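You operate a simulated robot arm through the tools that you are given. There is no shell and no other tool.

You are at the controls of a simulated robot arm. One attempt, no reset.

## Task
Butter the roll on the log block, then salt it.
Fine: butter from the mortar, the white salt shaker; brush and shaker go back. Set down upright: shaker. A coat counts when it lies all over at full strength: go over it till it gets no stronger.

Only the result counts: the job must be done as asked and must still hold three seconds after the hand-in. Knocking over, shifting, dropping, spilling or breaking anything else fails it.

## Robot
A 6-joint arm with a two-finger parallel gripper, fixed in place. Base frame: the origin is at the foot of the arm, x ahead of it, y to its left, z up; the work surface is at about z = 0. Units: cm, degrees, N and s.
With the tool pointing down near the work surface it reaches from about 14 to 58 cm from the base axis. Its first joint turns from -66.0 to 66.0 degrees. Payload 2.1 kg.
The TCP is the grasp point between the finger pads, 3 cm short of the fingertips. In the tool frame z runs along the fingers and y along their closing line. Largest opening 9.4 cm; finger width 2.8, thickness 1; the body of the gripper, 5 by 9.6 cm, starts 5.5 cm behind the TCP.
Orientation is that of the tool frame in the base frame, as a unit quaternion [x, y, z, w]. With the fingers straight down and closing along the base's y, the tool's x points along the base's -x, its y along +y and its z along -z.

## Interface
- The arm moves only by the tool apply_moves. Its argument "rows" is a list of rows, each a list of 7 numbers: the shift along the base's x, y, z in units of 30 mm (1.0 is 30 mm), then the turn, a rotation vector about the base's x, y, z in units of 5 degrees (1.0 is 5 degrees), then the closure, from 0 (fully open) to 1 (shut). In form: [[dx, dy, dz, wx, wy, wz, jaw], ...]. A call has 1 to 20 rows; each row shifts and turns the commanded pose from where the row before left it. A call with a number of a shift or a turn outside -1 to 1 is refused whole. Rows are played at 5 a second. More than 5 cm and 8.6 degrees between two rows, or a gripper value outside its range, and nothing of the call is played. A pose out of reach is approached as far as the arm can. The call stops where the force on the tool passes 40 N (or 10 N more than at its start, if that is more) or the arm is blocked; 0.2 s more then pass. The fingers move at their own pace (about 7.2 cm/s each) and stop on an object; they squeeze with about 30 N. The grip force told is the motor's: it shows also when the fingers shut on nothing. Time passes only in rows, and 0.2 s behind the last, so rows that do not move let the fingers close. It gives the time, the measured TCP pose, the force on the tool (base axes), the opening and the grip force at its end, in the units of the frame above (readings bear some noise), with the torque about the TCP (base axes, N m) and any sound that the robot's microphone picked up, and new pictures: "pictures" is both (left out), scene, wrist or none.
- Cameras (640 x 400 px; columns grow to the right, rows downward): "scene" is fixed at [4.56, -37.41, 49.61]; the picture's right is [0.72, -0.69, 0.00], its down [-0.35, -0.36, -0.86] and it looks along [0.60, 0.62, -0.50] (base axes); focal length 214 px, centre (320, 200). "wrist" rides on the gripper at [7.6, 1.4, -10.3] in the tool frame; the picture's right is [-0.18, 0.98, 0.00], its down [-0.75, -0.14, -0.64] and it looks along [-0.63, -0.12, 0.77] (tool axes); focal length 243 px, centre (320, 200). There is no depth. A picture from a camera that has moved, and an enlarged one, comes with that camera's place and axes in the base frame and with its lens. The place of the scene camera against the robot may be out by one fixed shift of up to 2.5 cm in any direction.
- zoom(camera, box): a new picture of the part [left, top, right, bottom] of that camera's present view, enlarged. The clock stands still meanwhile.
- sign_off(): hands the job in; it is judged then, once.

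Places have to be worked out from the pictures, the camera data and where the tool is seen. Open the gripper and draw the arm clear of the work before you hand the job in, unless the task says otherwise.

The tools are called after "Emit:" by a JSON object that holds its "method" and its "body". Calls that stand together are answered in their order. apply_moves: Moves the arm, as the interface text tells. Its arguments: {"type":"object","properties":{"rows":{"type":"array","items":{"type":"array","items":{"type":"number"}}},"pictures":{"type":"string","enum":["both","scene","wrist","none"]}},"required":["rows"]} The other tools are called the same way: zoom (camera, box) takes an enlarged picture of a part of a camera's view; sign_off () hands the job in.

At the start:

```text
t: 0.0
eef_pos: [26.04, -4.23, 43.57]
ee_rot: [0.0, 1.0, 0.0, 0.0]
wrist_force: [-0.3, -0.6, -0.2]
ft_torque: [-0.03, -0.01, 0.03]
finger_gap: 9.39
gripper_force: 0.1
```

scene: 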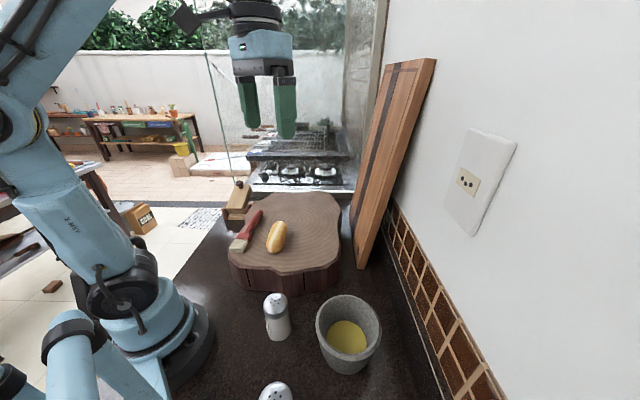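
wrist: 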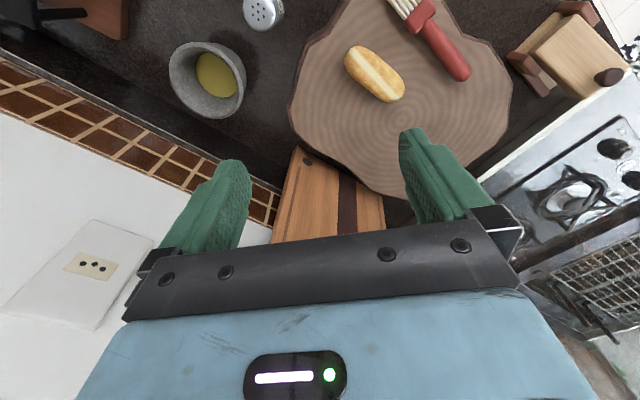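

I'll look at the pictures more closely first, to find the brush, roll, shakers and mortar.

Emit:
{"method": "zoom", "body": {"camera": "scene", "box": [200, 160, 400, 285]}}

Emit:
{"method": "zoom", "body": {"camera": "scene", "box": [220, 275, 420, 400]}}

Emit:
{"method": "zoom", "body": {"camera": "wrist", "box": [280, 0, 540, 162]}}

Emit:
{"method": "zoom", "body": {"camera": "wrist", "box": [100, 0, 300, 125]}}

```text
3.20 times, centred on (300, 222) of scene
camera zoom: at [4.56, -37.41, 49.61], right [0.72, -0.69, 0.0], down [-0.35, -0.36, -0.86], along [0.6, 0.62, -0.5], focal length 686 px, centre (384, 128)
```

zoom: 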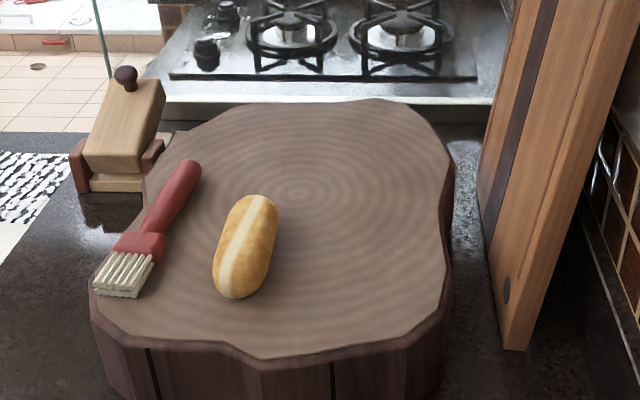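

```text
3.20 times, centred on (320, 338) of scene
camera zoom: at [4.56, -37.41, 49.61], right [0.72, -0.69, 0.0], down [-0.35, -0.36, -0.86], along [0.6, 0.62, -0.5], focal length 686 px, centre (320, -240)
```

zoom: 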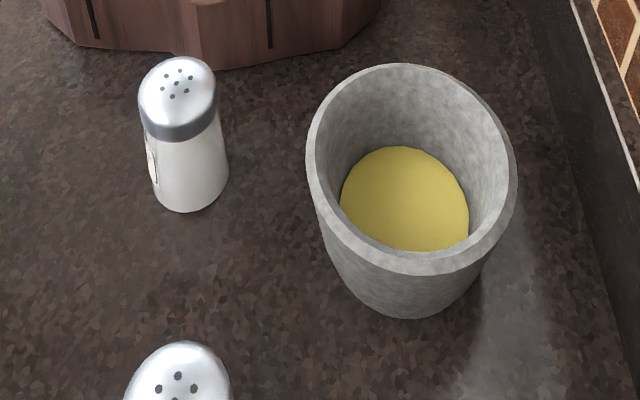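

```text
2.46 times, centred on (410, 81) of wrist
camera zoom: at [18.3, -2.69, 53.85], right [0.18, 0.98, 0.0], down [0.75, -0.14, 0.64], along [0.63, -0.12, -0.77], focal length 597 px, centre (98, 493)
```

zoom: 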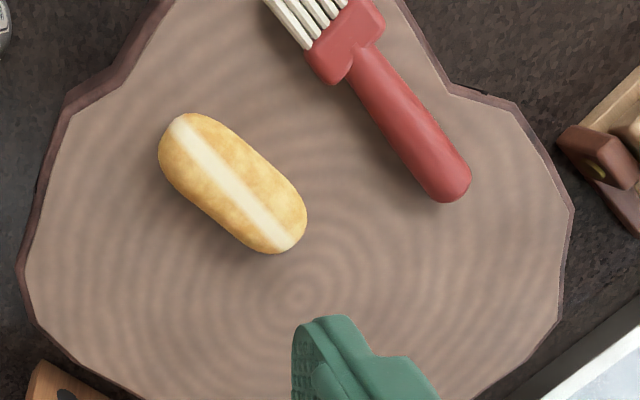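

```text
3.20 times, centred on (200, 62) of wrist
camera zoom: at [18.3, -2.69, 53.85], right [0.18, 0.98, 0.0], down [0.75, -0.14, 0.64], along [0.63, -0.12, -0.77], focal length 776 px, centre (704, 640)
```

zoom: 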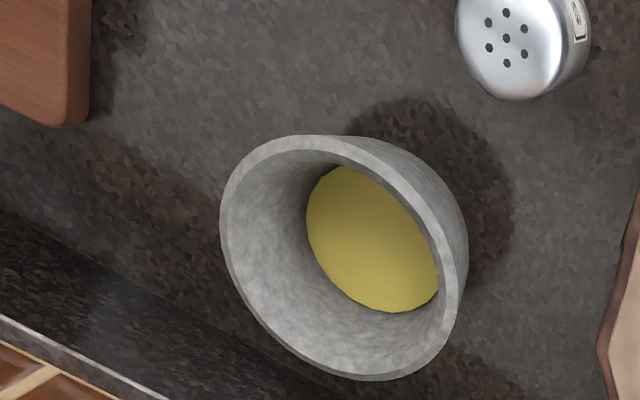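

Rough triangulation puts the roll near (30, 4, z≈9), the mortar near (25.5, -24) and the first shaker near (18, -11). I'll move back and right for a second wrist view to fix these and see the second shaker.

Emit:
{"method": "apply_moves", "body": {"rows": [[-1, -1, 0, 0, 0, 0, 0], [-1, -1, 0, 0, 0, 0, 0], [-1, -1, 0, 0, 0, 0, 0], [0, 0, 0, 0, 0, 0, 0]], "pictures": "both"}}

```text
t: 1.0
eef_pos: [16.92, -13.17, 43.59]
ee_rot: [-0.001, 1.0, 0.0, 0.0]
wrist_force: [0.6, 0.8, 0.0]
ft_torque: [-0.03, 0.0, -0.01]
finger_gap: 9.39
gripper_force: 0.0
camera wrist: at [9.24, -11.63, 53.87], right [0.18, 0.98, 0.0], down [0.75, -0.14, 0.64], along [0.63, -0.12, -0.77], focal length 243 px, centre (320, 200)
```

scene: 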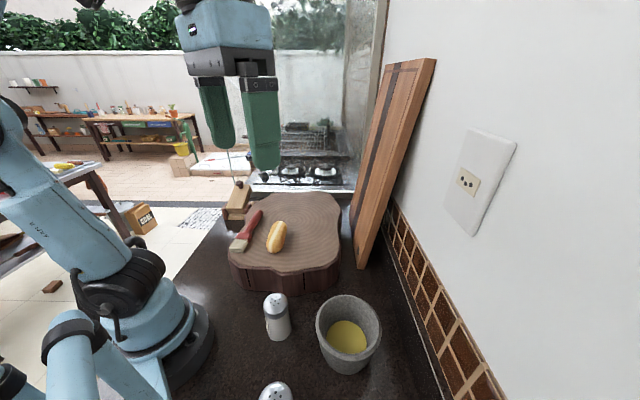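
wrist: 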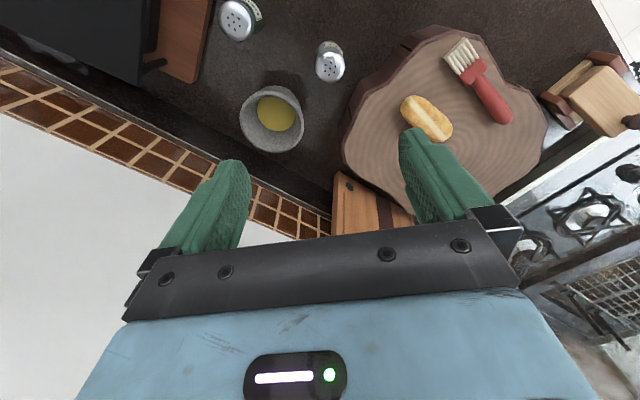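

Emit:
{"method": "zoom", "body": {"camera": "wrist", "box": [180, 0, 380, 125]}}

Emit:
{"method": "zoom", "body": {"camera": "wrist", "box": [370, 20, 570, 145]}}

```text
3.20 times, centred on (280, 62) of wrist
camera zoom: at [9.24, -11.63, 53.87], right [0.18, 0.98, 0.0], down [0.75, -0.14, 0.64], along [0.63, -0.12, -0.77], focal length 776 px, centre (448, 640)
```

zoom: 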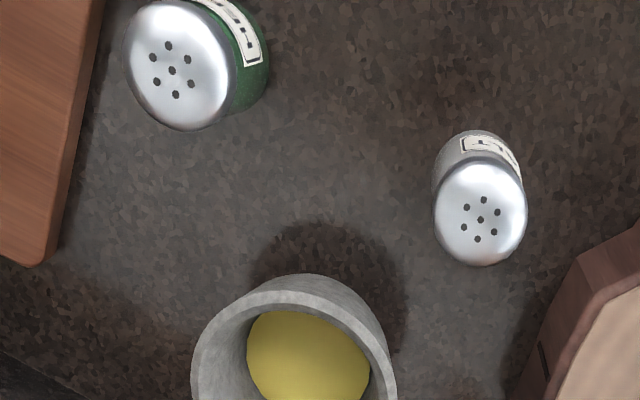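

```text
3.20 times, centred on (470, 82) of wrist
camera zoom: at [9.24, -11.63, 53.87], right [0.18, 0.98, 0.0], down [0.75, -0.14, 0.64], along [0.63, -0.12, -0.77], focal length 776 px, centre (-160, 576)
```

zoom: 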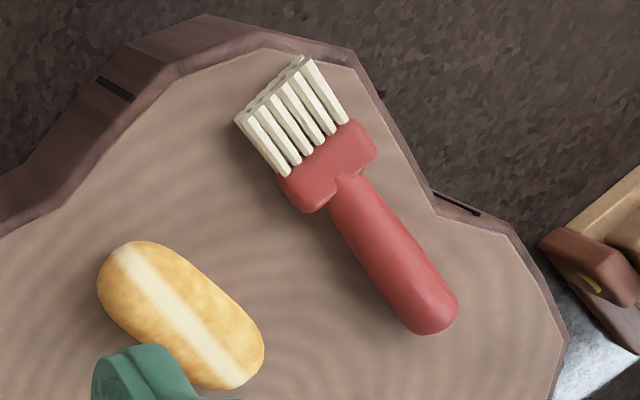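

The first shaker is the white one and the second is green. The brush runs from about (33, 19.6) at the handle end to (19, 8) at the bristle tip, about 39.5° from x. I'll move over the handle with the gripper yawed across it and look closer.

Emit:
{"method": "apply_moves", "body": {"rows": [[0.353, 0.94, -0.6, 0, 0, 0.79, 0], [0.353, 0.94, -0.6, 0, 0, 0.79, 0], [0.353, 0.94, -0.6, 0, 0, 0.79, 0], [0.353, 0.94, -0.6, 0, 0, 0.79, 0], [0.353, 0.94, -0.6, 0, 0, 0.79, 0], [0.353, 0.94, -0.6, 0, 0, 0.79, 0], [0.353, 0.94, -0.6, 0, 0, 0.79, 0], [0.353, 0.94, -0.6, 0, 0, 0.79, 0], [0.353, 0.94, -0.6, 0, 0, 0.79, 0], [0.353, 0.94, -0.6, 0, 0, 0.79, 0], [0, 0, 0, 0, 0, 0, 0]]}}

```text
t: 3.4
eef_pos: [27.72, 14.91, 25.53]
ee_rot: [-0.339, 0.941, -0.001, 0.001]
wrist_force: [-0.6, 0.4, -0.1]
ft_torque: [-0.02, 0.0, 0.04]
finger_gap: 9.42
gripper_force: 0.0
camera wrist: at [20.8, 11.31, 35.86], right [-0.48, 0.87, 0.0], down [0.67, 0.37, 0.64], along [0.56, 0.31, -0.77], focal length 243 px, centre (320, 200)
```

scene: 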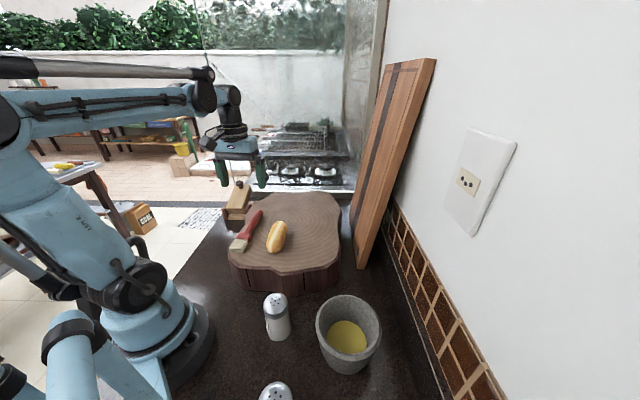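
wrist: 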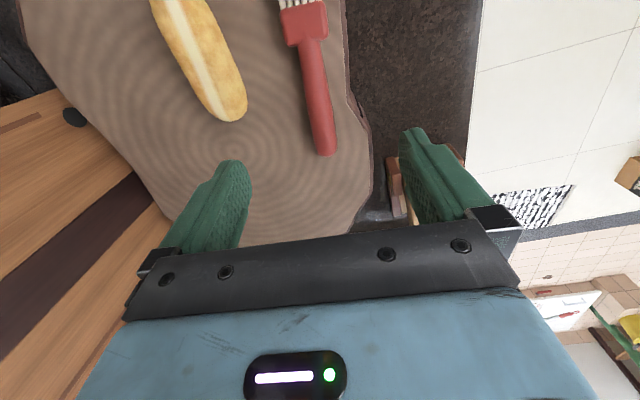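

The handle runs about 36.5° from x, so I'll trim the yaw by -3° and shift toward the neck. Then I'll descend halfway and look again.

Emit:
{"method": "apply_moves", "body": {"rows": [[-0.14, -0.09, -0.8, 0, 0, -0.15, 0], [-0.14, -0.09, -0.8, 0, 0, -0.15, 0], [-0.14, -0.09, -0.8, 0, 0, -0.15, 0], [-0.02, 0.0, -0.6, 0, 0, -0.15, 0], [0, 0, 0, 0, 0, 0, 0]]}}

```text
t: 4.6
eef_pos: [26.31, 14.24, 16.44]
ee_rot: [-0.312, 0.95, 0.001, 0.001]
wrist_force: [-0.3, -0.1, 0.0]
ft_torque: [0.0, -0.02, 0.0]
finger_gap: 9.38
gripper_force: 0.0
camera wrist: at [19.25, 10.89, 26.85], right [-0.44, 0.9, 0.0], down [0.69, 0.33, 0.64], along [0.58, 0.28, -0.77], focal length 243 px, centre (320, 200)
```

scene: 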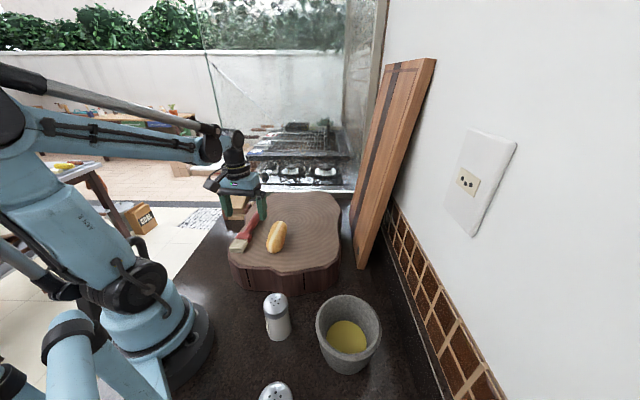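
wrist: 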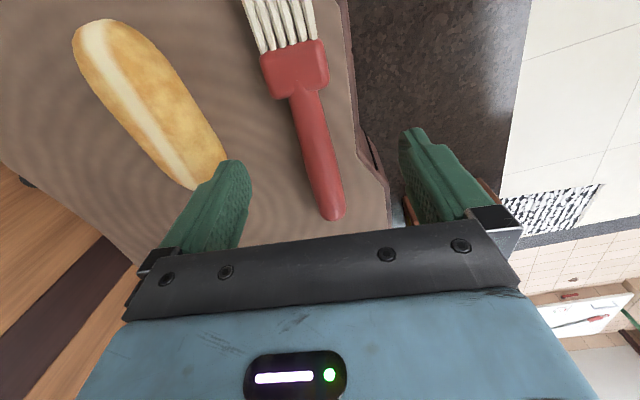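

I'll enlarge the brush in the wrist view to measure its axis and height.

Emit:
{"method": "zoom", "body": {"camera": "wrist", "box": [220, 0, 420, 125]}}

Emit:
{"method": "zoom", "body": {"camera": "wrist", "box": [220, 115, 420, 240]}}

Emit:
{"method": "zoom", "body": {"camera": "scene", "box": [190, 150, 350, 250]}}

```text
3.20 times, centred on (320, 62) of wrist
camera zoom: at [19.25, 10.89, 26.85], right [-0.44, 0.9, 0.0], down [0.69, 0.33, 0.64], along [0.58, 0.28, -0.77], focal length 776 px, centre (320, 640)
```

zoom: 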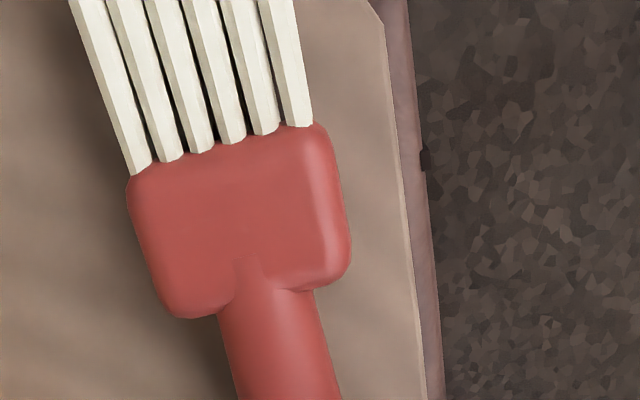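

```text
3.20 times, centred on (320, 178) of wrist
camera zoom: at [19.25, 10.89, 26.85], right [-0.44, 0.9, 0.0], down [0.69, 0.33, 0.64], along [0.58, 0.28, -0.77], focal length 776 px, centre (320, 272)
```

zoom: 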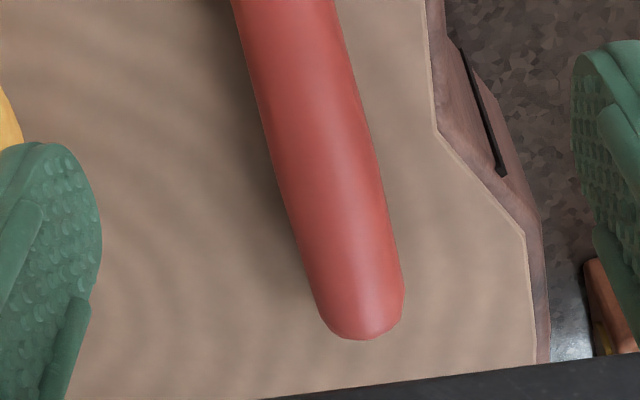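

```text
4.00 times, centred on (270, 200) of scene
camera zoom: at [4.56, -37.41, 49.61], right [0.72, -0.69, 0.0], down [-0.35, -0.36, -0.86], along [0.6, 0.62, -0.5], focal length 858 px, centre (520, 200)
```

zoom: 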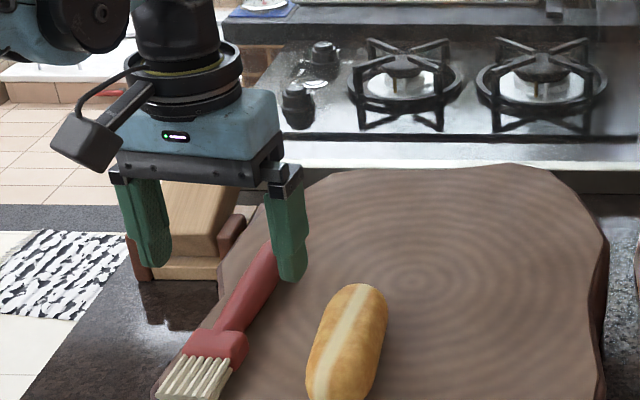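

Brush axis ≈ 37.6°, handle centre around z 9–10. I'll align, narrow the jaws to clear the roll, and come down to just above handle height.

Emit:
{"method": "apply_moves", "body": {"rows": [[0.08, -0.02, 0, 0, 0, 0.24, 0.4], [0.07, -0.01, -0.4, 0, 0, 0, 0.4], [0, 0, -0.6, 0, 0, 0, 0.4], [0, 0, 0, 0, 0, 0, 0.4]]}}

```text
t: 5.6
eef_pos: [26.77, 14.05, 13.62]
ee_rot: [-0.324, 0.946, 0.0, 0.001]
wrist_force: [0.1, 0.6, -0.5]
ft_torque: [-0.02, -0.01, 0.04]
finger_gap: 5.63
gripper_force: 0.0
camera wrist: at [19.74, 10.64, 23.89], right [-0.46, 0.89, 0.0], down [0.68, 0.35, 0.64], along [0.57, 0.29, -0.77], focal length 243 px, centre (320, 200)
```

scene: 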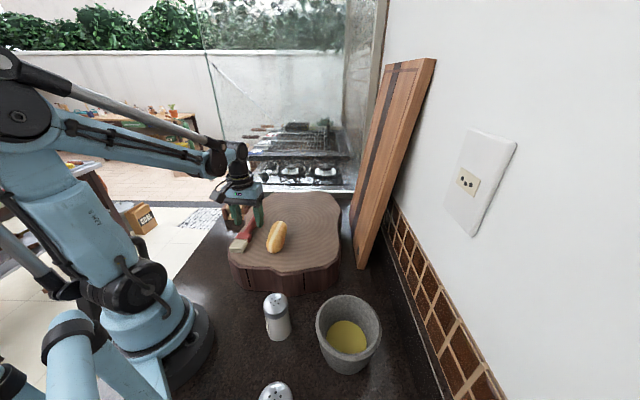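
wrist: 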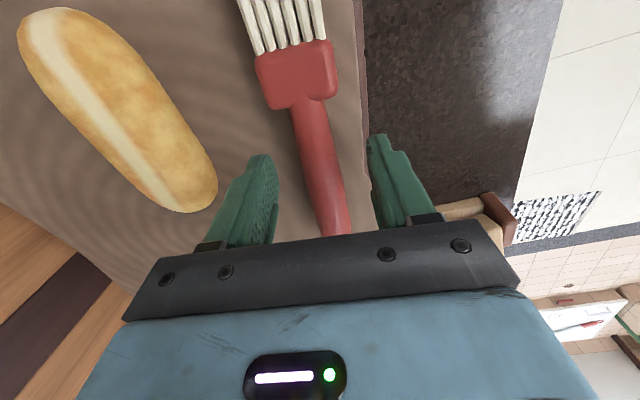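

Handle lies centred between the fingers. I'll step down gently and watch the force for block contact.

Emit:
{"method": "apply_moves", "body": {"rows": [[0.05, 0.03, -0.2, 0, 0, 0, 0.4], [0, 0, -0.2, 0, 0, 0, 0.4], [0, 0, 0, 0, 0, 0, 0.4]], "pictures": "wrist"}}

```text
t: 6.4
eef_pos: [26.82, 14.25, 12.41]
ee_rot: [-0.324, 0.946, 0.0, 0.001]
wrist_force: [-0.2, 1.2, 0.5]
ft_torque: [-0.01, -0.01, 0.03]
finger_gap: 5.63
gripper_force: 0.1
camera wrist: at [19.9, 10.78, 22.68], right [-0.46, 0.89, 0.0], down [0.68, 0.35, 0.64], along [0.57, 0.29, -0.77], focal length 243 px, centre (320, 200)
```

wrist: 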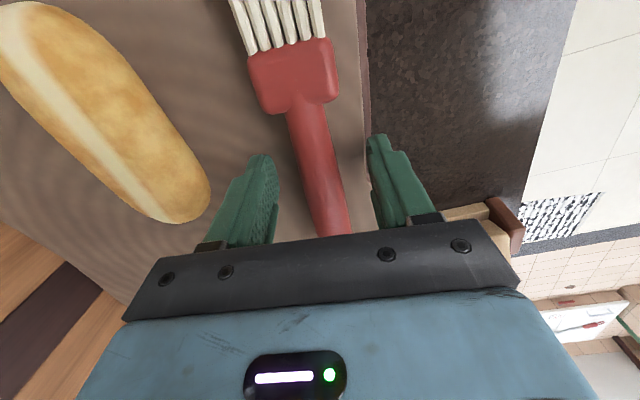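

Emit:
{"method": "apply_moves", "body": {"rows": [[0, 0, -0.12, 0, 0, 0, 0.4], [0, 0, -0.12, 0, 0, 0, 0.4], [0, 0, 0, 0, 0, 0, 0.4]], "pictures": "none"}}

```text
t: 7.0
eef_pos: [26.89, 14.28, 11.93]
ee_rot: [-0.324, 0.946, 0.0, -0.001]
wrist_force: [-2.1, -1.0, 9.4]
ft_torque: [-0.1, -0.17, -0.13]
finger_gap: 5.64
gripper_force: 0.0
stopped in row 3: the force on the tool passed its limit at 58 N (the readings are from after the stop); the commanded pose is now the measured one
```

The fingertips hit something at TCP z=11.9, which puts the block top at about 8.9. I'll check the picture to see what they touched.

Emit:
{"method": "apply_moves", "body": {"rows": [[0, 0, 0.08, 0, 0, 0, 0.4], [0, 0, 0, 0, 0, 0, 0.4]], "pictures": "both"}}

Emit:
{"method": "zoom", "body": {"camera": "wrist", "box": [220, 80, 420, 205]}}

Emit:
{"method": "zoom", "body": {"camera": "scene", "box": [190, 170, 310, 245]}}

```text
t: 7.6
eef_pos: [26.87, 14.16, 11.97]
ee_rot: [-0.324, 0.946, 0.0, -0.001]
wrist_force: [0.6, 0.3, -0.5]
ft_torque: [-0.01, -0.02, -0.06]
finger_gap: 5.66
gripper_force: 0.0
camera wrist: at [19.96, 10.79, 22.41], right [-0.46, 0.89, 0.0], down [0.68, 0.35, 0.64], along [0.57, 0.29, -0.77], focal length 243 px, centre (320, 200)
```

scene: 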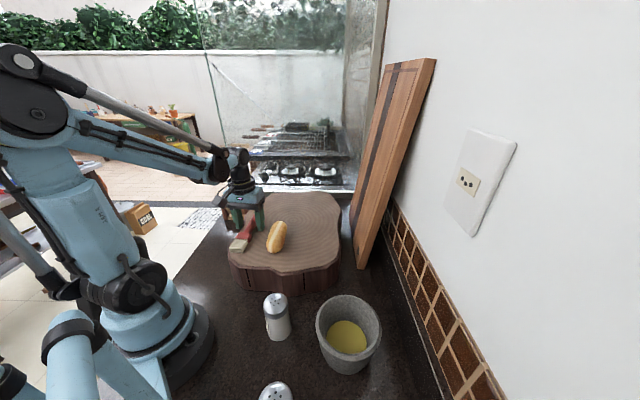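
wrist: 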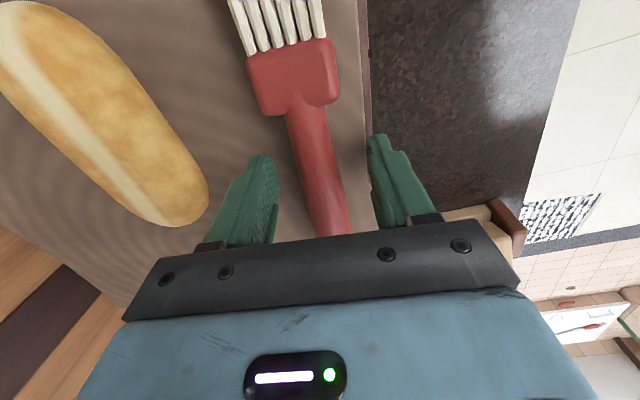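

```text
3.20 times, centred on (320, 142) of wrist
camera zoom: at [19.96, 10.79, 22.41], right [-0.46, 0.89, 0.0], down [0.68, 0.35, 0.64], along [0.57, 0.29, -0.77], focal length 776 px, centre (320, 384)
```

zoom: 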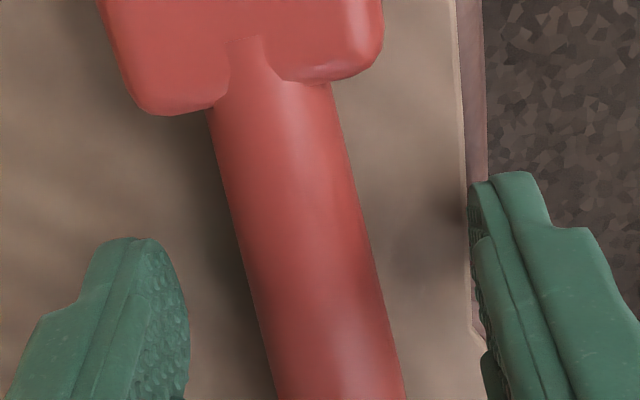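

```text
5.33 times, centred on (250, 208) of scene
camera zoom: at [4.56, -37.41, 49.61], right [0.72, -0.69, 0.0], down [-0.35, -0.36, -0.86], along [0.6, 0.62, -0.5], focal length 1144 px, centre (693, 160)
```

zoom: 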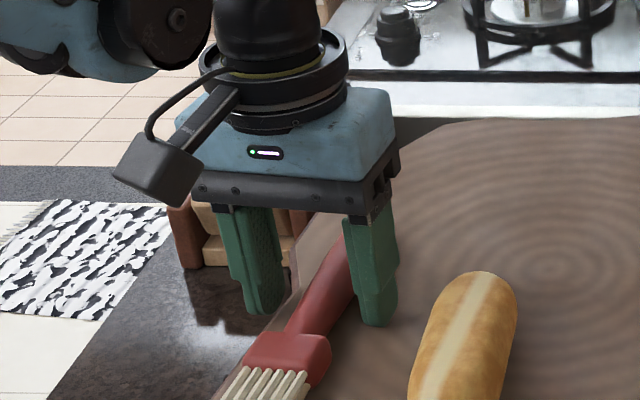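

Fingers straddle the handle with the tips just above the block (top ≈ 8.95). I'll shift 0.45 cm to centre on the handle, then close gradually.

Emit:
{"method": "apply_moves", "body": {"rows": [[0.07, -0.13, 0.02, 0, 0, 0, 0.4], [0, 0, 0, 0, 0, 0, 0.4], [0, 0, 0, 0, 0, 0, 0.55], [0, 0, 0, 0, 0, 0, 0.65]], "pictures": "wrist"}}

Emit:
{"method": "zoom", "body": {"camera": "wrist", "box": [220, 80, 420, 205]}}

```text
t: 8.6
eef_pos: [27.04, 13.76, 12.14]
ee_rot: [-0.324, 0.946, 0.0, -0.001]
wrist_force: [0.0, -0.3, 0.5]
ft_torque: [0.04, 0.02, 0.01]
finger_gap: 3.29
gripper_force: 0.1
camera wrist: at [20.18, 10.37, 22.45], right [-0.46, 0.89, 0.0], down [0.68, 0.35, 0.64], along [0.57, 0.29, -0.77], focal length 243 px, centre (320, 200)
```

wrist: 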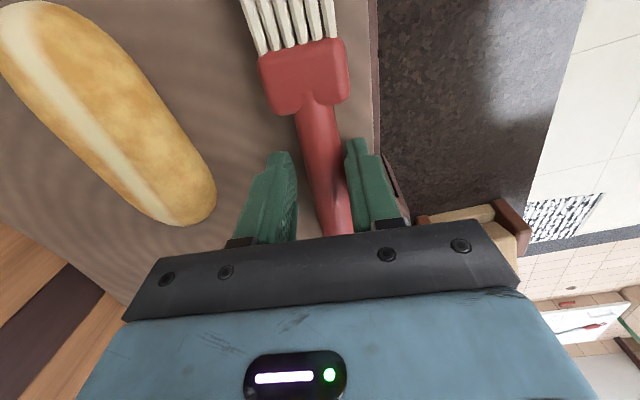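

```text
3.20 times, centred on (320, 142) of wrist
camera zoom: at [20.18, 10.37, 22.45], right [-0.46, 0.89, 0.0], down [0.68, 0.35, 0.64], along [0.57, 0.29, -0.77], focal length 776 px, centre (320, 384)
```

zoom: 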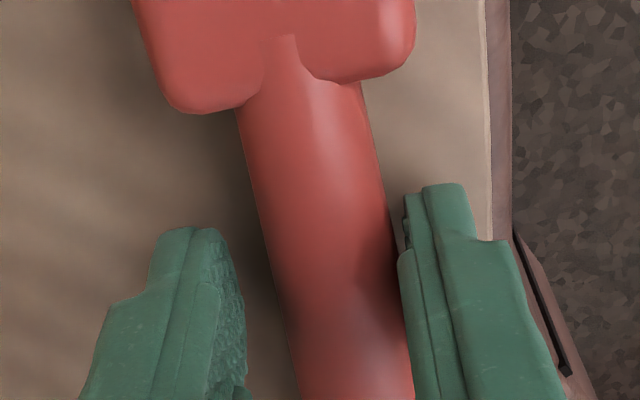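

I overcorrected slightly: the left gap is now larger. I'll shift back 0.3 cm and close fully on the handle.

Emit:
{"method": "apply_moves", "body": {"rows": [[-0.045, 0.085, 0, 0, 0, 0, 0.65], [0, 0, 0, 0, 0, 0, 0.7], [0, 0, 0, 0, 0, 0, 0.8], [0, 0, 0, 0, 0, 0, 0.9], [0, 0, 0, 0, 0, 0, 1]], "pictures": "wrist"}}

Emit:
{"method": "zoom", "body": {"camera": "wrist", "box": [220, 80, 420, 205]}}

```text
t: 9.8
eef_pos: [26.91, 14.03, 12.05]
ee_rot: [-0.324, 0.946, 0.0, -0.001]
wrist_force: [0.8, 0.5, 0.3]
ft_torque: [-0.02, -0.01, 0.0]
finger_gap: 2.37
gripper_force: 30.4
camera wrist: at [20.04, 10.64, 22.44], right [-0.46, 0.89, 0.0], down [0.68, 0.35, 0.64], along [0.57, 0.29, -0.77], focal length 243 px, centre (320, 200)
```

wrist: 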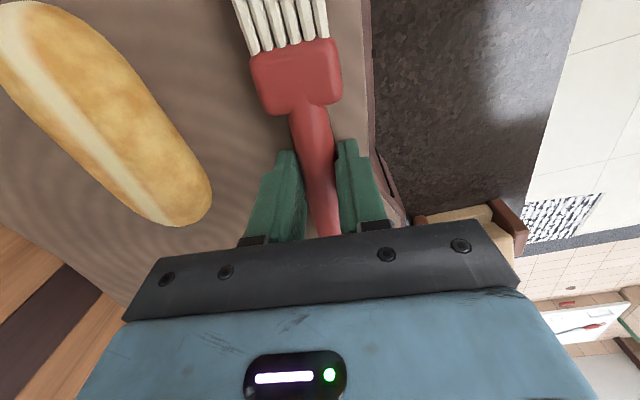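

```text
3.20 times, centred on (320, 142) of wrist
camera zoom: at [20.04, 10.64, 22.44], right [-0.46, 0.89, 0.0], down [0.68, 0.35, 0.64], along [0.57, 0.29, -0.77], focal length 776 px, centre (320, 384)
```

zoom: 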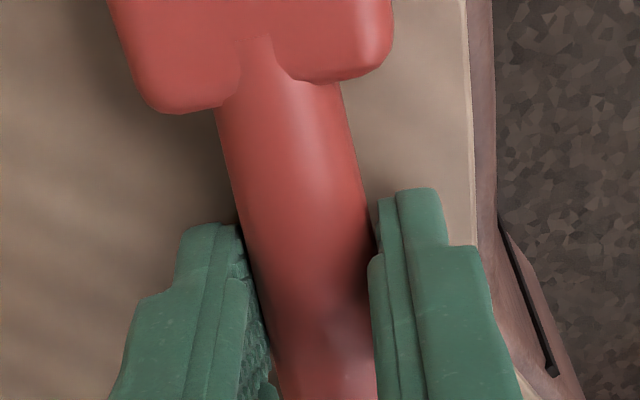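

Brush gripped (gap 2.37, 30 N). I'll lift it straight up and check that it holds.

Emit:
{"method": "apply_moves", "body": {"rows": [[0, 0, 0.3, 0, 0, 0, 1], [0, 0, 0.8, 0, 0, 0, 1], [0, 0, 1, 0, 0, 0, 1], [0, 0, 1, 0, 0, 0, 1], [0, 0, 1, 0, 0, 0, 1], [0, 0, 0, 0, 0, 0, 1]]}}

```text
t: 11.2
eef_pos: [27.03, 13.98, 24.51]
ee_rot: [-0.323, 0.946, -0.001, -0.001]
wrist_force: [0.5, -0.8, -0.3]
ft_torque: [-0.02, -0.07, 0.04]
finger_gap: 2.34
gripper_force: 30.6
camera wrist: at [20.08, 10.56, 34.79], right [-0.46, 0.89, 0.0], down [0.68, 0.35, 0.64], along [0.57, 0.29, -0.77], focal length 243 px, centre (320, 200)
```

scene: 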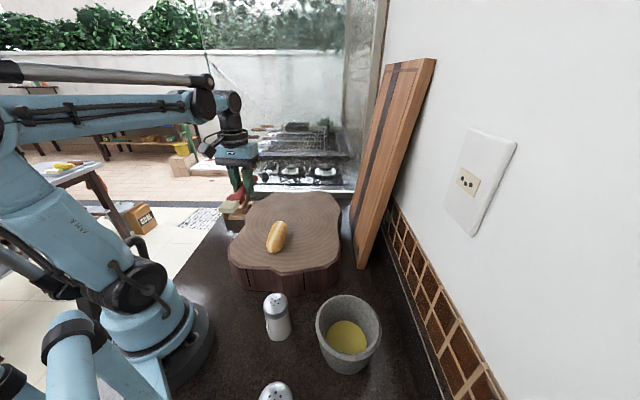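
wrist: 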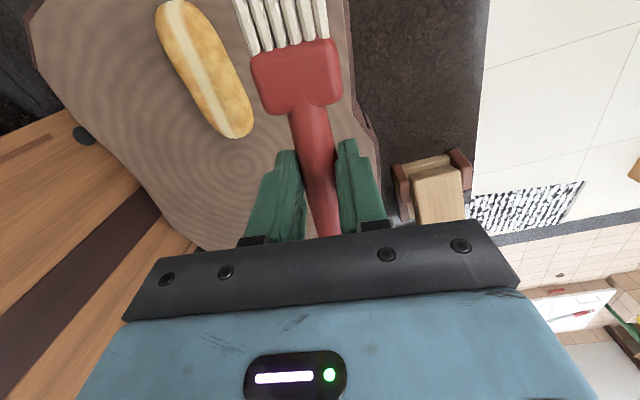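

The brush is held firmly. I'll carry it toward the mortar at height while yawing to about -30°.

Emit:
{"method": "apply_moves", "body": {"rows": [[0, -0.857, 0.03, 0, 0, -0.966, 1], [0, -0.857, 0.03, 0, 0, -0.966, 1], [0, -0.857, 0.03, 0, 0, -0.966, 1], [0, -0.857, 0.03, 0, 0, -0.966, 1], [0, -0.857, 0.03, 0, 0, -0.966, 1], [0, -0.857, 0.03, 0, 0, -0.966, 1], [0, -0.857, 0.03, 0, 0, -0.966, 1], [0, -0.857, 0.03, 0, 0, -0.966, 1], [0, -0.857, 0.03, 0, 0, -0.966, 1], [0, -0.857, 0.03, 0, 0, -0.966, 1], [0, -0.857, 0.03, 0, 0, -0.966, 1], [0, -0.857, 0.03, 0, 0, -0.966, 1], [0, -0.857, 0.03, 0, 0, -0.966, 1], [0, -0.857, 0.03, 0, 0, -0.966, 1], [0, 0, 0, 0, 0, 0, 1]]}}

```text
t: 14.4
eef_pos: [26.92, -21.86, 25.77]
ee_rot: [0.257, 0.966, 0.0, 0.0]
wrist_force: [0.0, 0.5, -0.3]
ft_torque: [0.03, 0.01, -0.01]
finger_gap: 2.35
gripper_force: 30.2
camera wrist: at [21.06, -16.79, 36.05], right [0.65, 0.76, 0.0], down [0.58, -0.5, 0.64], along [0.49, -0.42, -0.77], focal length 243 px, centre (320, 200)
```

scene: 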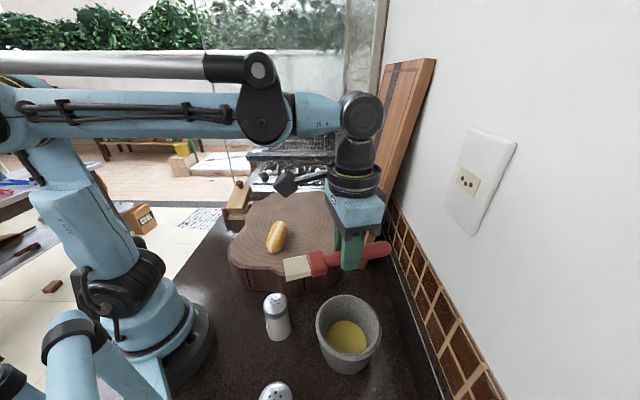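
wrist: 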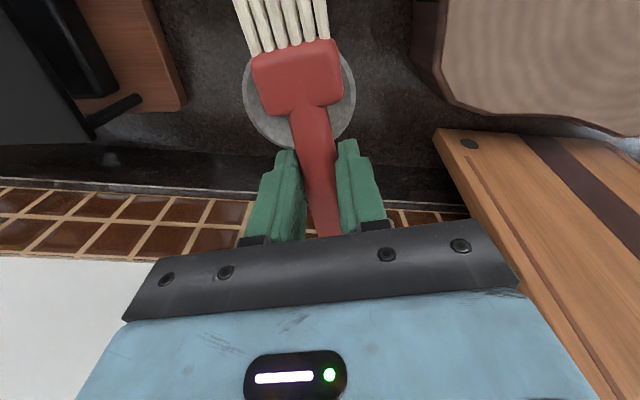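

Mortar centre computes to about (25.9, -24.1) with the rim at z≈8. I'll tilt the brush bristles-down by 65° above the mortar.

Emit:
{"method": "apply_moves", "body": {"rows": [[0.033, -0.092, -0.02, -0.497, -0.868, 0, 1], [0.033, -0.092, -0.02, -0.497, -0.868, 0, 1], [0.033, -0.092, -0.02, -0.497, -0.868, 0, 1], [0.033, -0.092, -0.02, -0.497, -0.868, 0, 1], [0.033, -0.092, -0.02, -0.497, -0.868, 0, 1], [0.033, -0.092, -0.02, -0.497, -0.868, 0, 1], [0.033, -0.092, -0.02, -0.497, -0.868, 0, 1], [0.033, -0.092, -0.02, -0.497, -0.868, 0, 1], [0.033, -0.092, -0.02, -0.497, -0.868, 0, 1], [0.033, -0.092, -0.02, -0.497, -0.868, 0, 1], [0.033, -0.092, -0.02, -0.497, -0.868, 0, 1], [0.033, -0.092, -0.02, -0.497, -0.868, 0, 1], [0.033, -0.092, -0.02, -0.497, -0.868, 0, 1], [0, 0, 0, 0, 0, 0, 1]]}}

```text
t: 17.4
eef_pos: [28.27, -25.58, 24.99]
ee_rot: [0.218, 0.815, -0.138, 0.519]
wrist_force: [-0.5, -0.5, -0.2]
ft_torque: [-0.02, 0.04, -0.02]
finger_gap: 2.33
gripper_force: 30.0
camera wrist: at [18.03, -17.95, 22.4], right [0.56, 0.81, 0.17], down [-0.3, 0.01, 0.95], along [0.78, -0.58, 0.25], focal length 243 px, centre (320, 200)
```

scene: 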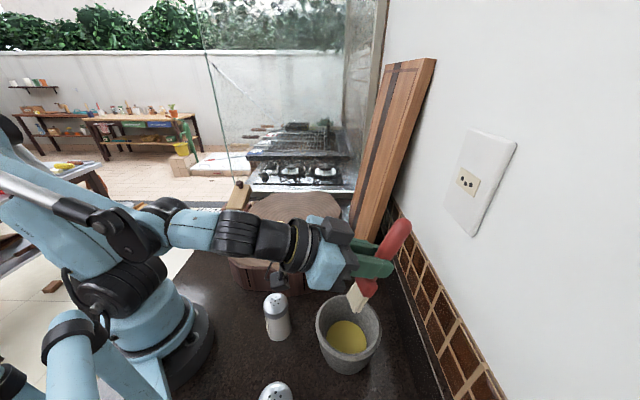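
wrist: 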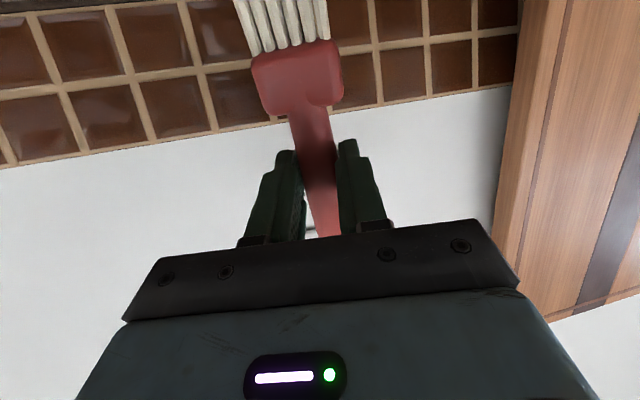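

The projected tip position matches the scene picture and sits over the mortar centre. I'll lower the bristles into the mortar, stopping just above the butter.

Emit:
{"method": "apply_moves", "body": {"rows": [[0, 0, -0.7, 0, 0, 0, 1], [0, 0, -0.7, 0, 0, 0, 1], [0, 0, -0.7, 0, 0, 0, 1], [0, 0, -0.6, 0, 0, 0, 1], [0, 0, -0.5, 0, 0, 0, 1], [0, 0, 0, 0, 0, 0, 1]]}}

Emit:
{"method": "zoom", "body": {"camera": "scene", "box": [260, 220, 420, 400]}}

```text
t: 18.8
eef_pos: [28.27, -25.51, 15.33]
ee_rot: [0.217, 0.815, -0.137, 0.52]
wrist_force: [0.2, -1.0, -0.6]
ft_torque: [0.02, 0.0, 0.02]
finger_gap: 2.35
gripper_force: 30.1
camera wrist: at [18.08, -17.97, 12.84], right [0.56, 0.81, 0.17], down [-0.3, 0.01, 0.95], along [0.78, -0.58, 0.25], focal length 243 px, centre (320, 200)
```

scene: 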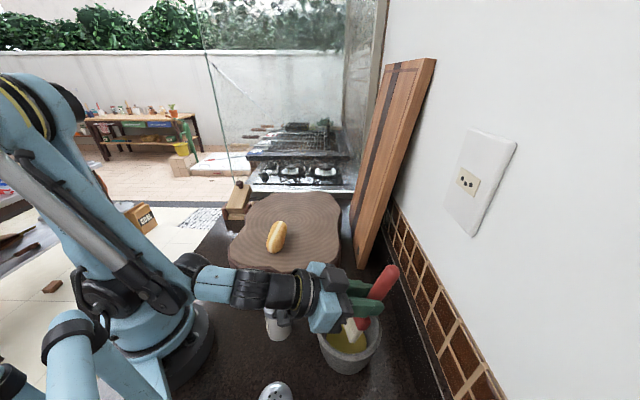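
wrist: 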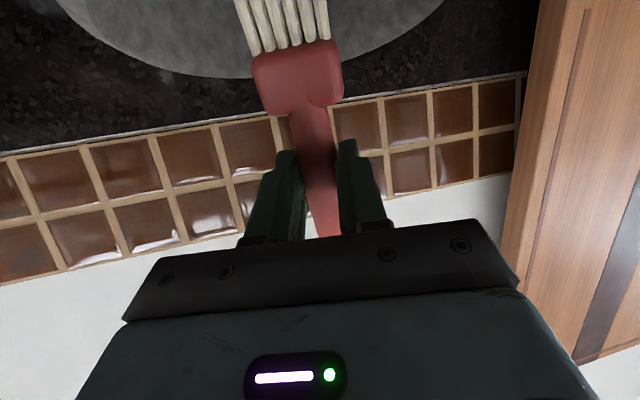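

```text
2.22 times, centred on (340, 310) of scene
camera zoom: at [4.56, -37.41, 49.61], right [0.72, -0.69, 0.0], down [-0.35, -0.36, -0.86], along [0.6, 0.62, -0.5], focal length 477 px, centre (276, -44)
```

zoom: 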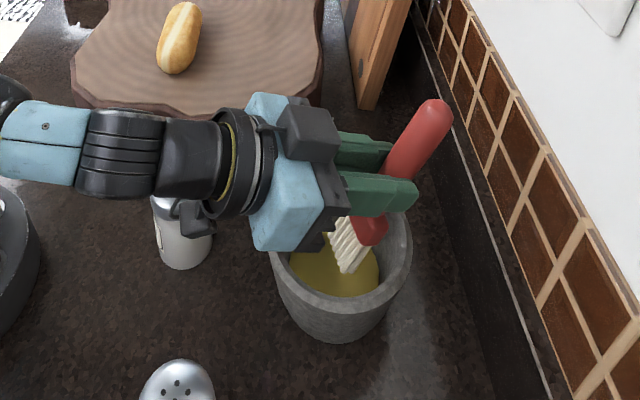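

The bristles are inside with clearance, tip around z≈5. I'll continue down in small steps into the butter.

Emit:
{"method": "apply_moves", "body": {"rows": [[0, 0, -0.4, 0, 0, 0, 1], [0, 0, -0.3, 0, 0, 0, 1], [0, 0, -0.15, 0, 0, 0, 1], [0, 0, 0, 0, 0, 0, 1]], "pictures": "scene"}}

Emit:
{"method": "zoom", "body": {"camera": "scene", "box": [280, 280, 420, 390]}}

```text
t: 19.8
eef_pos: [28.24, -25.51, 12.75]
ee_rot: [0.217, 0.816, -0.136, 0.518]
wrist_force: [0.6, 0.6, -0.4]
ft_torque: [-0.01, 0.02, 0.0]
finger_gap: 2.35
gripper_force: 29.6
```

scene: 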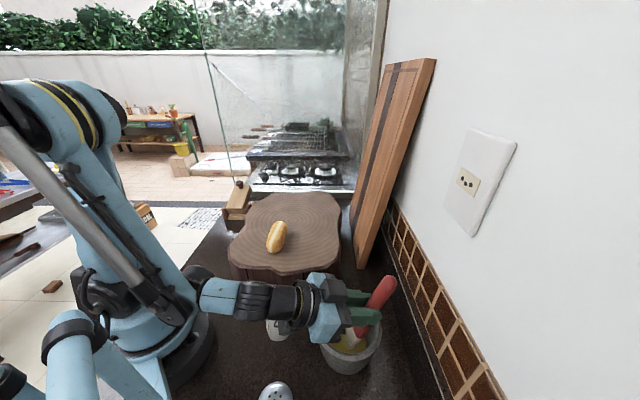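

```text
3.64 times, centred on (350, 335) of scene
camera zoom: at [4.56, -37.41, 49.61], right [0.72, -0.69, 0.0], down [-0.35, -0.36, -0.86], along [0.6, 0.62, -0.5], focal length 780 px, centre (211, -291)
```

zoom: 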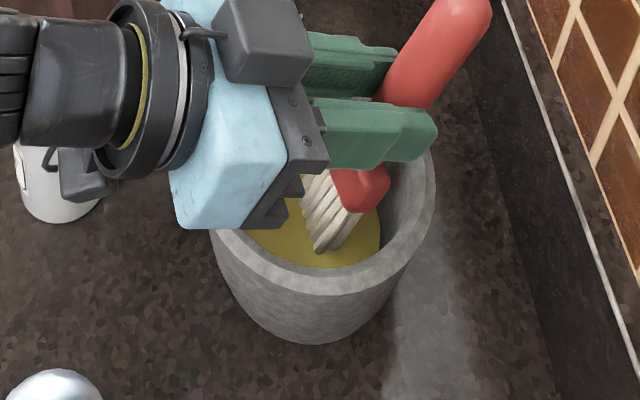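

No contact force yet with the tip around 2.5. I'll lower it a little more.

Emit:
{"method": "apply_moves", "body": {"rows": [[0, 0, -0.12, 0, 0, 0, 1], [0, 0, -0.1, 0, 0, 0, 1], [0, 0, 0, 0, 0, 0, 1]], "pictures": "scene"}}

Emit:
{"method": "zoom", "body": {"camera": "scene", "box": [310, 310, 390, 360]}}

```text
t: 20.6
eef_pos: [28.17, -25.59, 12.81]
ee_rot: [0.217, 0.816, -0.136, 0.518]
wrist_force: [0.0, -0.2, 0.2]
ft_torque: [-0.01, 0.02, 0.04]
finger_gap: 2.37
gripper_force: 29.7
out of reach, approached as far as the arm can: row 1, 2
```

scene: 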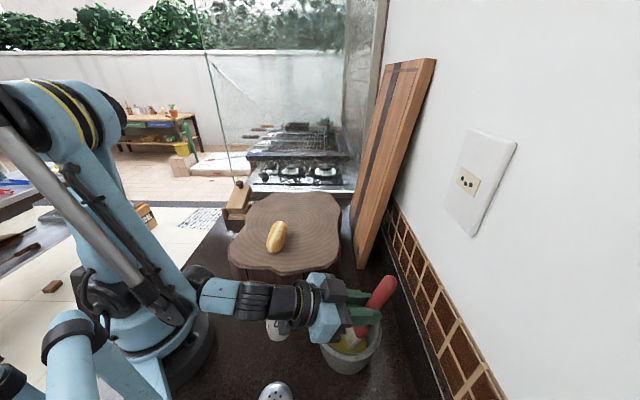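

```text
8.00 times, centred on (350, 335) of scene
camera zoom: at [4.56, -37.41, 49.61], right [0.72, -0.69, 0.0], down [-0.35, -0.36, -0.86], along [0.6, 0.62, -0.5], focal length 1716 px, centre (80, -880)
```

zoom: 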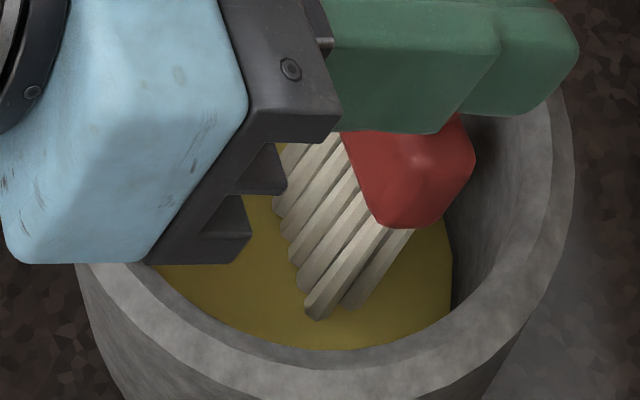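

The arm hit its near-reach limit just above the butter. I'll reduce the tilt by 7.5° and shift outward slightly, which frees reach, then go deeper.

Emit:
{"method": "apply_moves", "body": {"rows": [[0.05, -0.03, 0.25, 0.37, 0.65, 0, 1], [0.05, -0.03, 0.0, 0.37, 0.65, 0, 1], [0.04, -0.02, -0.2, 0, 0, 0, 1], [0, 0, -0.2, 0, 0, 0, 1], [0, 0, 0, 0, 0, 0, 1]], "pictures": "scene"}}

Emit:
{"method": "zoom", "body": {"camera": "scene", "box": [310, 310, 390, 360]}}

```text
t: 21.8
eef_pos: [28.67, -25.76, 12.34]
ee_rot: [0.227, 0.847, -0.123, 0.464]
wrist_force: [-0.5, -0.5, -0.9]
ft_torque: [0.03, 0.0, 0.02]
finger_gap: 2.34
gripper_force: 29.8
```

scene: 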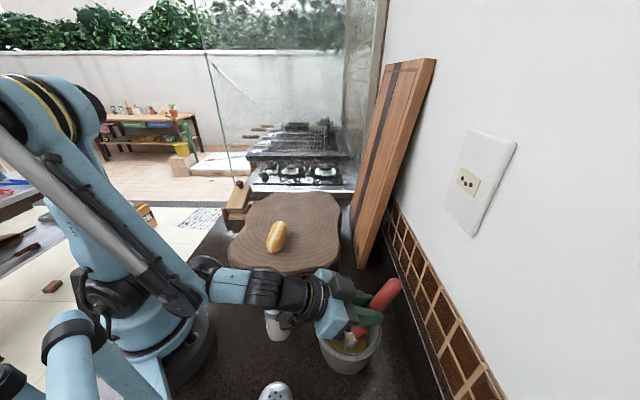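

```text
8.00 times, centred on (350, 335) of scene
camera zoom: at [4.56, -37.41, 49.61], right [0.72, -0.69, 0.0], down [-0.35, -0.36, -0.86], along [0.6, 0.62, -0.5], focal length 1716 px, centre (80, -880)
```

zoom: 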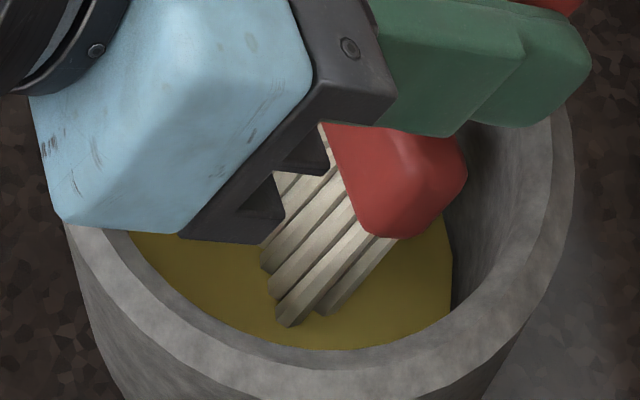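

Emit:
{"method": "apply_moves", "body": {"rows": [[0, 0, -0.12, 0, 0, 0, 1], [0, 0, -0.12, 0, 0, 0, 1], [0, 0, -0.1, 0, 0, 0, 1], [0, 0, 0, 0, 0, 0, 1]], "pictures": "scene"}}

Emit:
{"method": "zoom", "body": {"camera": "scene", "box": [310, 310, 390, 360]}}

```text
t: 22.8
eef_pos: [28.64, -25.89, 11.36]
ee_rot: [0.226, 0.846, -0.124, 0.466]
wrist_force: [9.5, -3.8, 20.3]
ft_torque: [-0.17, -0.2, 0.08]
finger_gap: 2.32
gripper_force: 29.8
```

scene: 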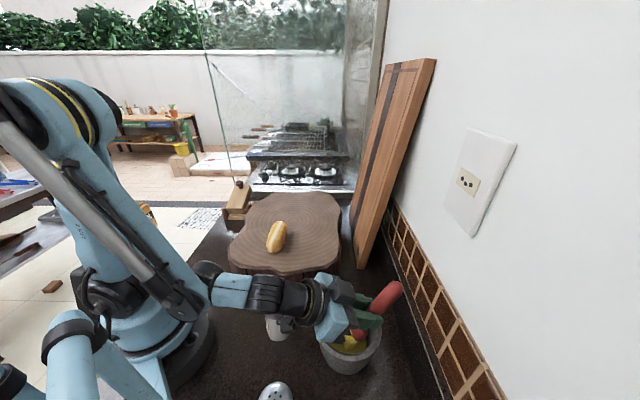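

```text
8.00 times, centred on (350, 335) of scene
camera zoom: at [4.56, -37.4, 49.62], right [0.72, -0.69, 0.0], down [-0.35, -0.36, -0.86], along [0.6, 0.62, -0.5], focal length 1716 px, centre (80, -880)
```

zoom: 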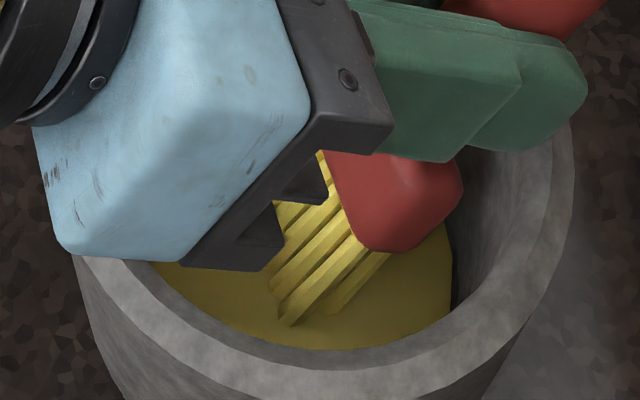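

The bristles turned yellow, so the brush is loaded, and there's light contact with the butter. I'll lift straight out.

Emit:
{"method": "apply_moves", "body": {"rows": [[0, 0, 0.3, 0, 0, 0, 1], [0, 0, 0.7, 0, 0, 0, 1], [0, 0, 1, 0, 0, 0, 1], [0, 0, 1, 0, 0, 0, 1], [0, 0, 1, 0, 0, 0, 1], [0, 0, 0.5, 0, 0, 0, 1], [0, 0, 0, 0, 0, 0, 1]]}}

Emit:
{"method": "zoom", "body": {"camera": "scene", "box": [280, 200, 440, 360]}}

```text
t: 24.4
eef_pos: [28.59, -25.91, 24.8]
ee_rot: [0.227, 0.847, -0.123, 0.464]
wrist_force: [-0.5, 0.4, -0.3]
ft_torque: [-0.03, 0.01, 0.01]
finger_gap: 2.33
gripper_force: 29.9
camera wrist: at [18.27, -18.14, 24.03], right [0.57, 0.8, 0.16], down [-0.19, -0.06, 0.98], along [0.8, -0.59, 0.12], focal length 243 px, centre (320, 200)
```

scene: 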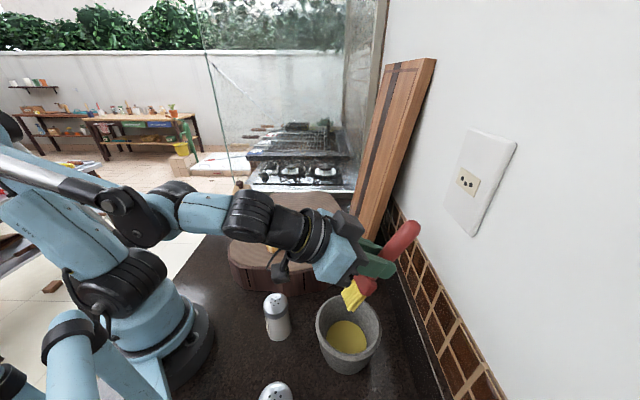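
wrist: 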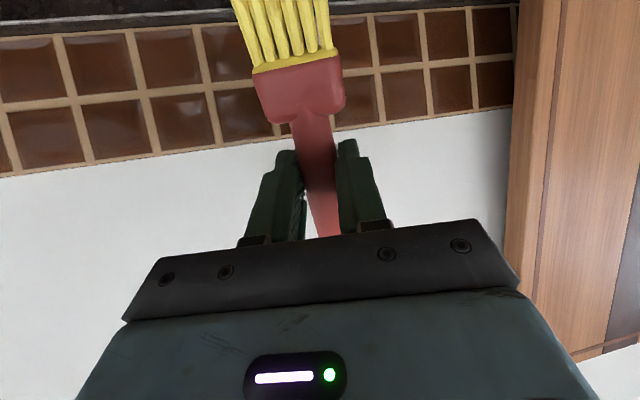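

```text
2.50 times, centred on (360, 280) of scene
camera zoom: at [4.56, -37.41, 49.61], right [0.72, -0.69, 0.0], down [-0.35, -0.36, -0.86], along [0.6, 0.62, -0.5], focal length 536 px, centre (220, 0)
```

zoom: 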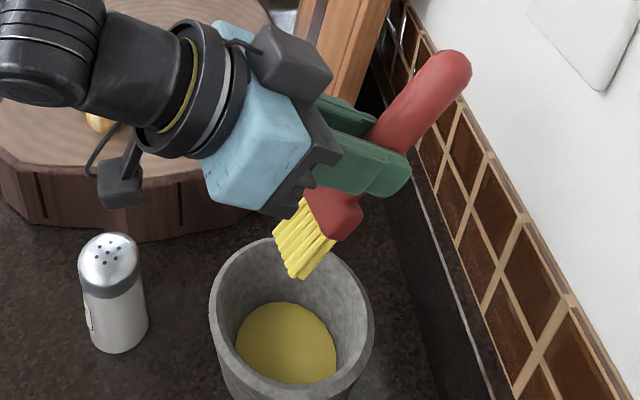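

The brush is loaded but seems to have pivoted a few degrees in the grip. I'll zoom in on the wrist view to measure it.

Emit:
{"method": "zoom", "body": {"camera": "wrist", "box": [220, 0, 420, 125]}}

Emit:
{"method": "zoom", "body": {"camera": "wrist", "box": [240, 80, 400, 240]}}

```text
3.20 times, centred on (320, 62) of wrist
camera zoom: at [18.27, -18.14, 24.03], right [0.57, 0.8, 0.16], down [-0.19, -0.06, 0.98], along [0.8, -0.59, 0.12], focal length 776 px, centre (320, 640)
```

zoom: 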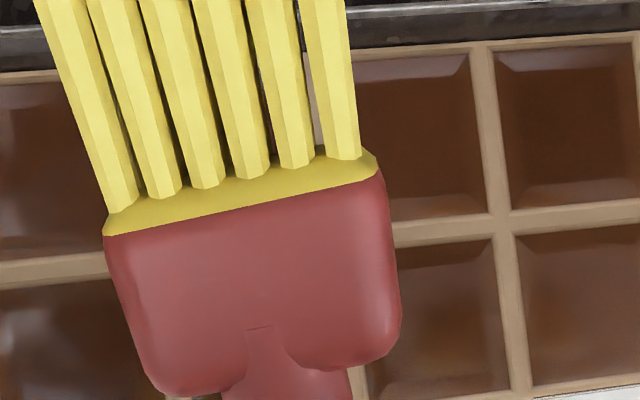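

```text
2.50 times, centred on (320, 160) of wrist
camera zoom: at [18.27, -18.14, 24.03], right [0.57, 0.8, 0.16], down [-0.19, -0.06, 0.98], along [0.8, -0.59, 0.12], focal length 606 px, centre (320, 300)
```

zoom: 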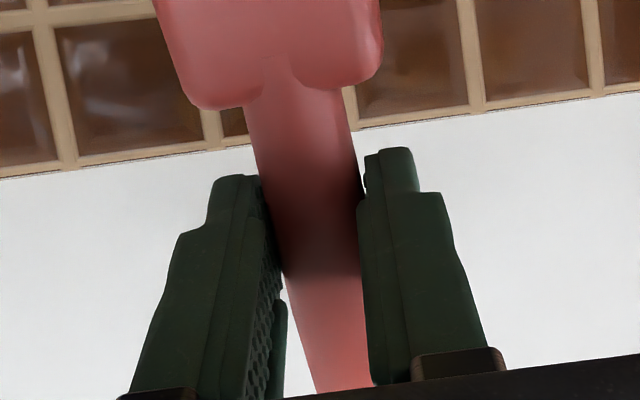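

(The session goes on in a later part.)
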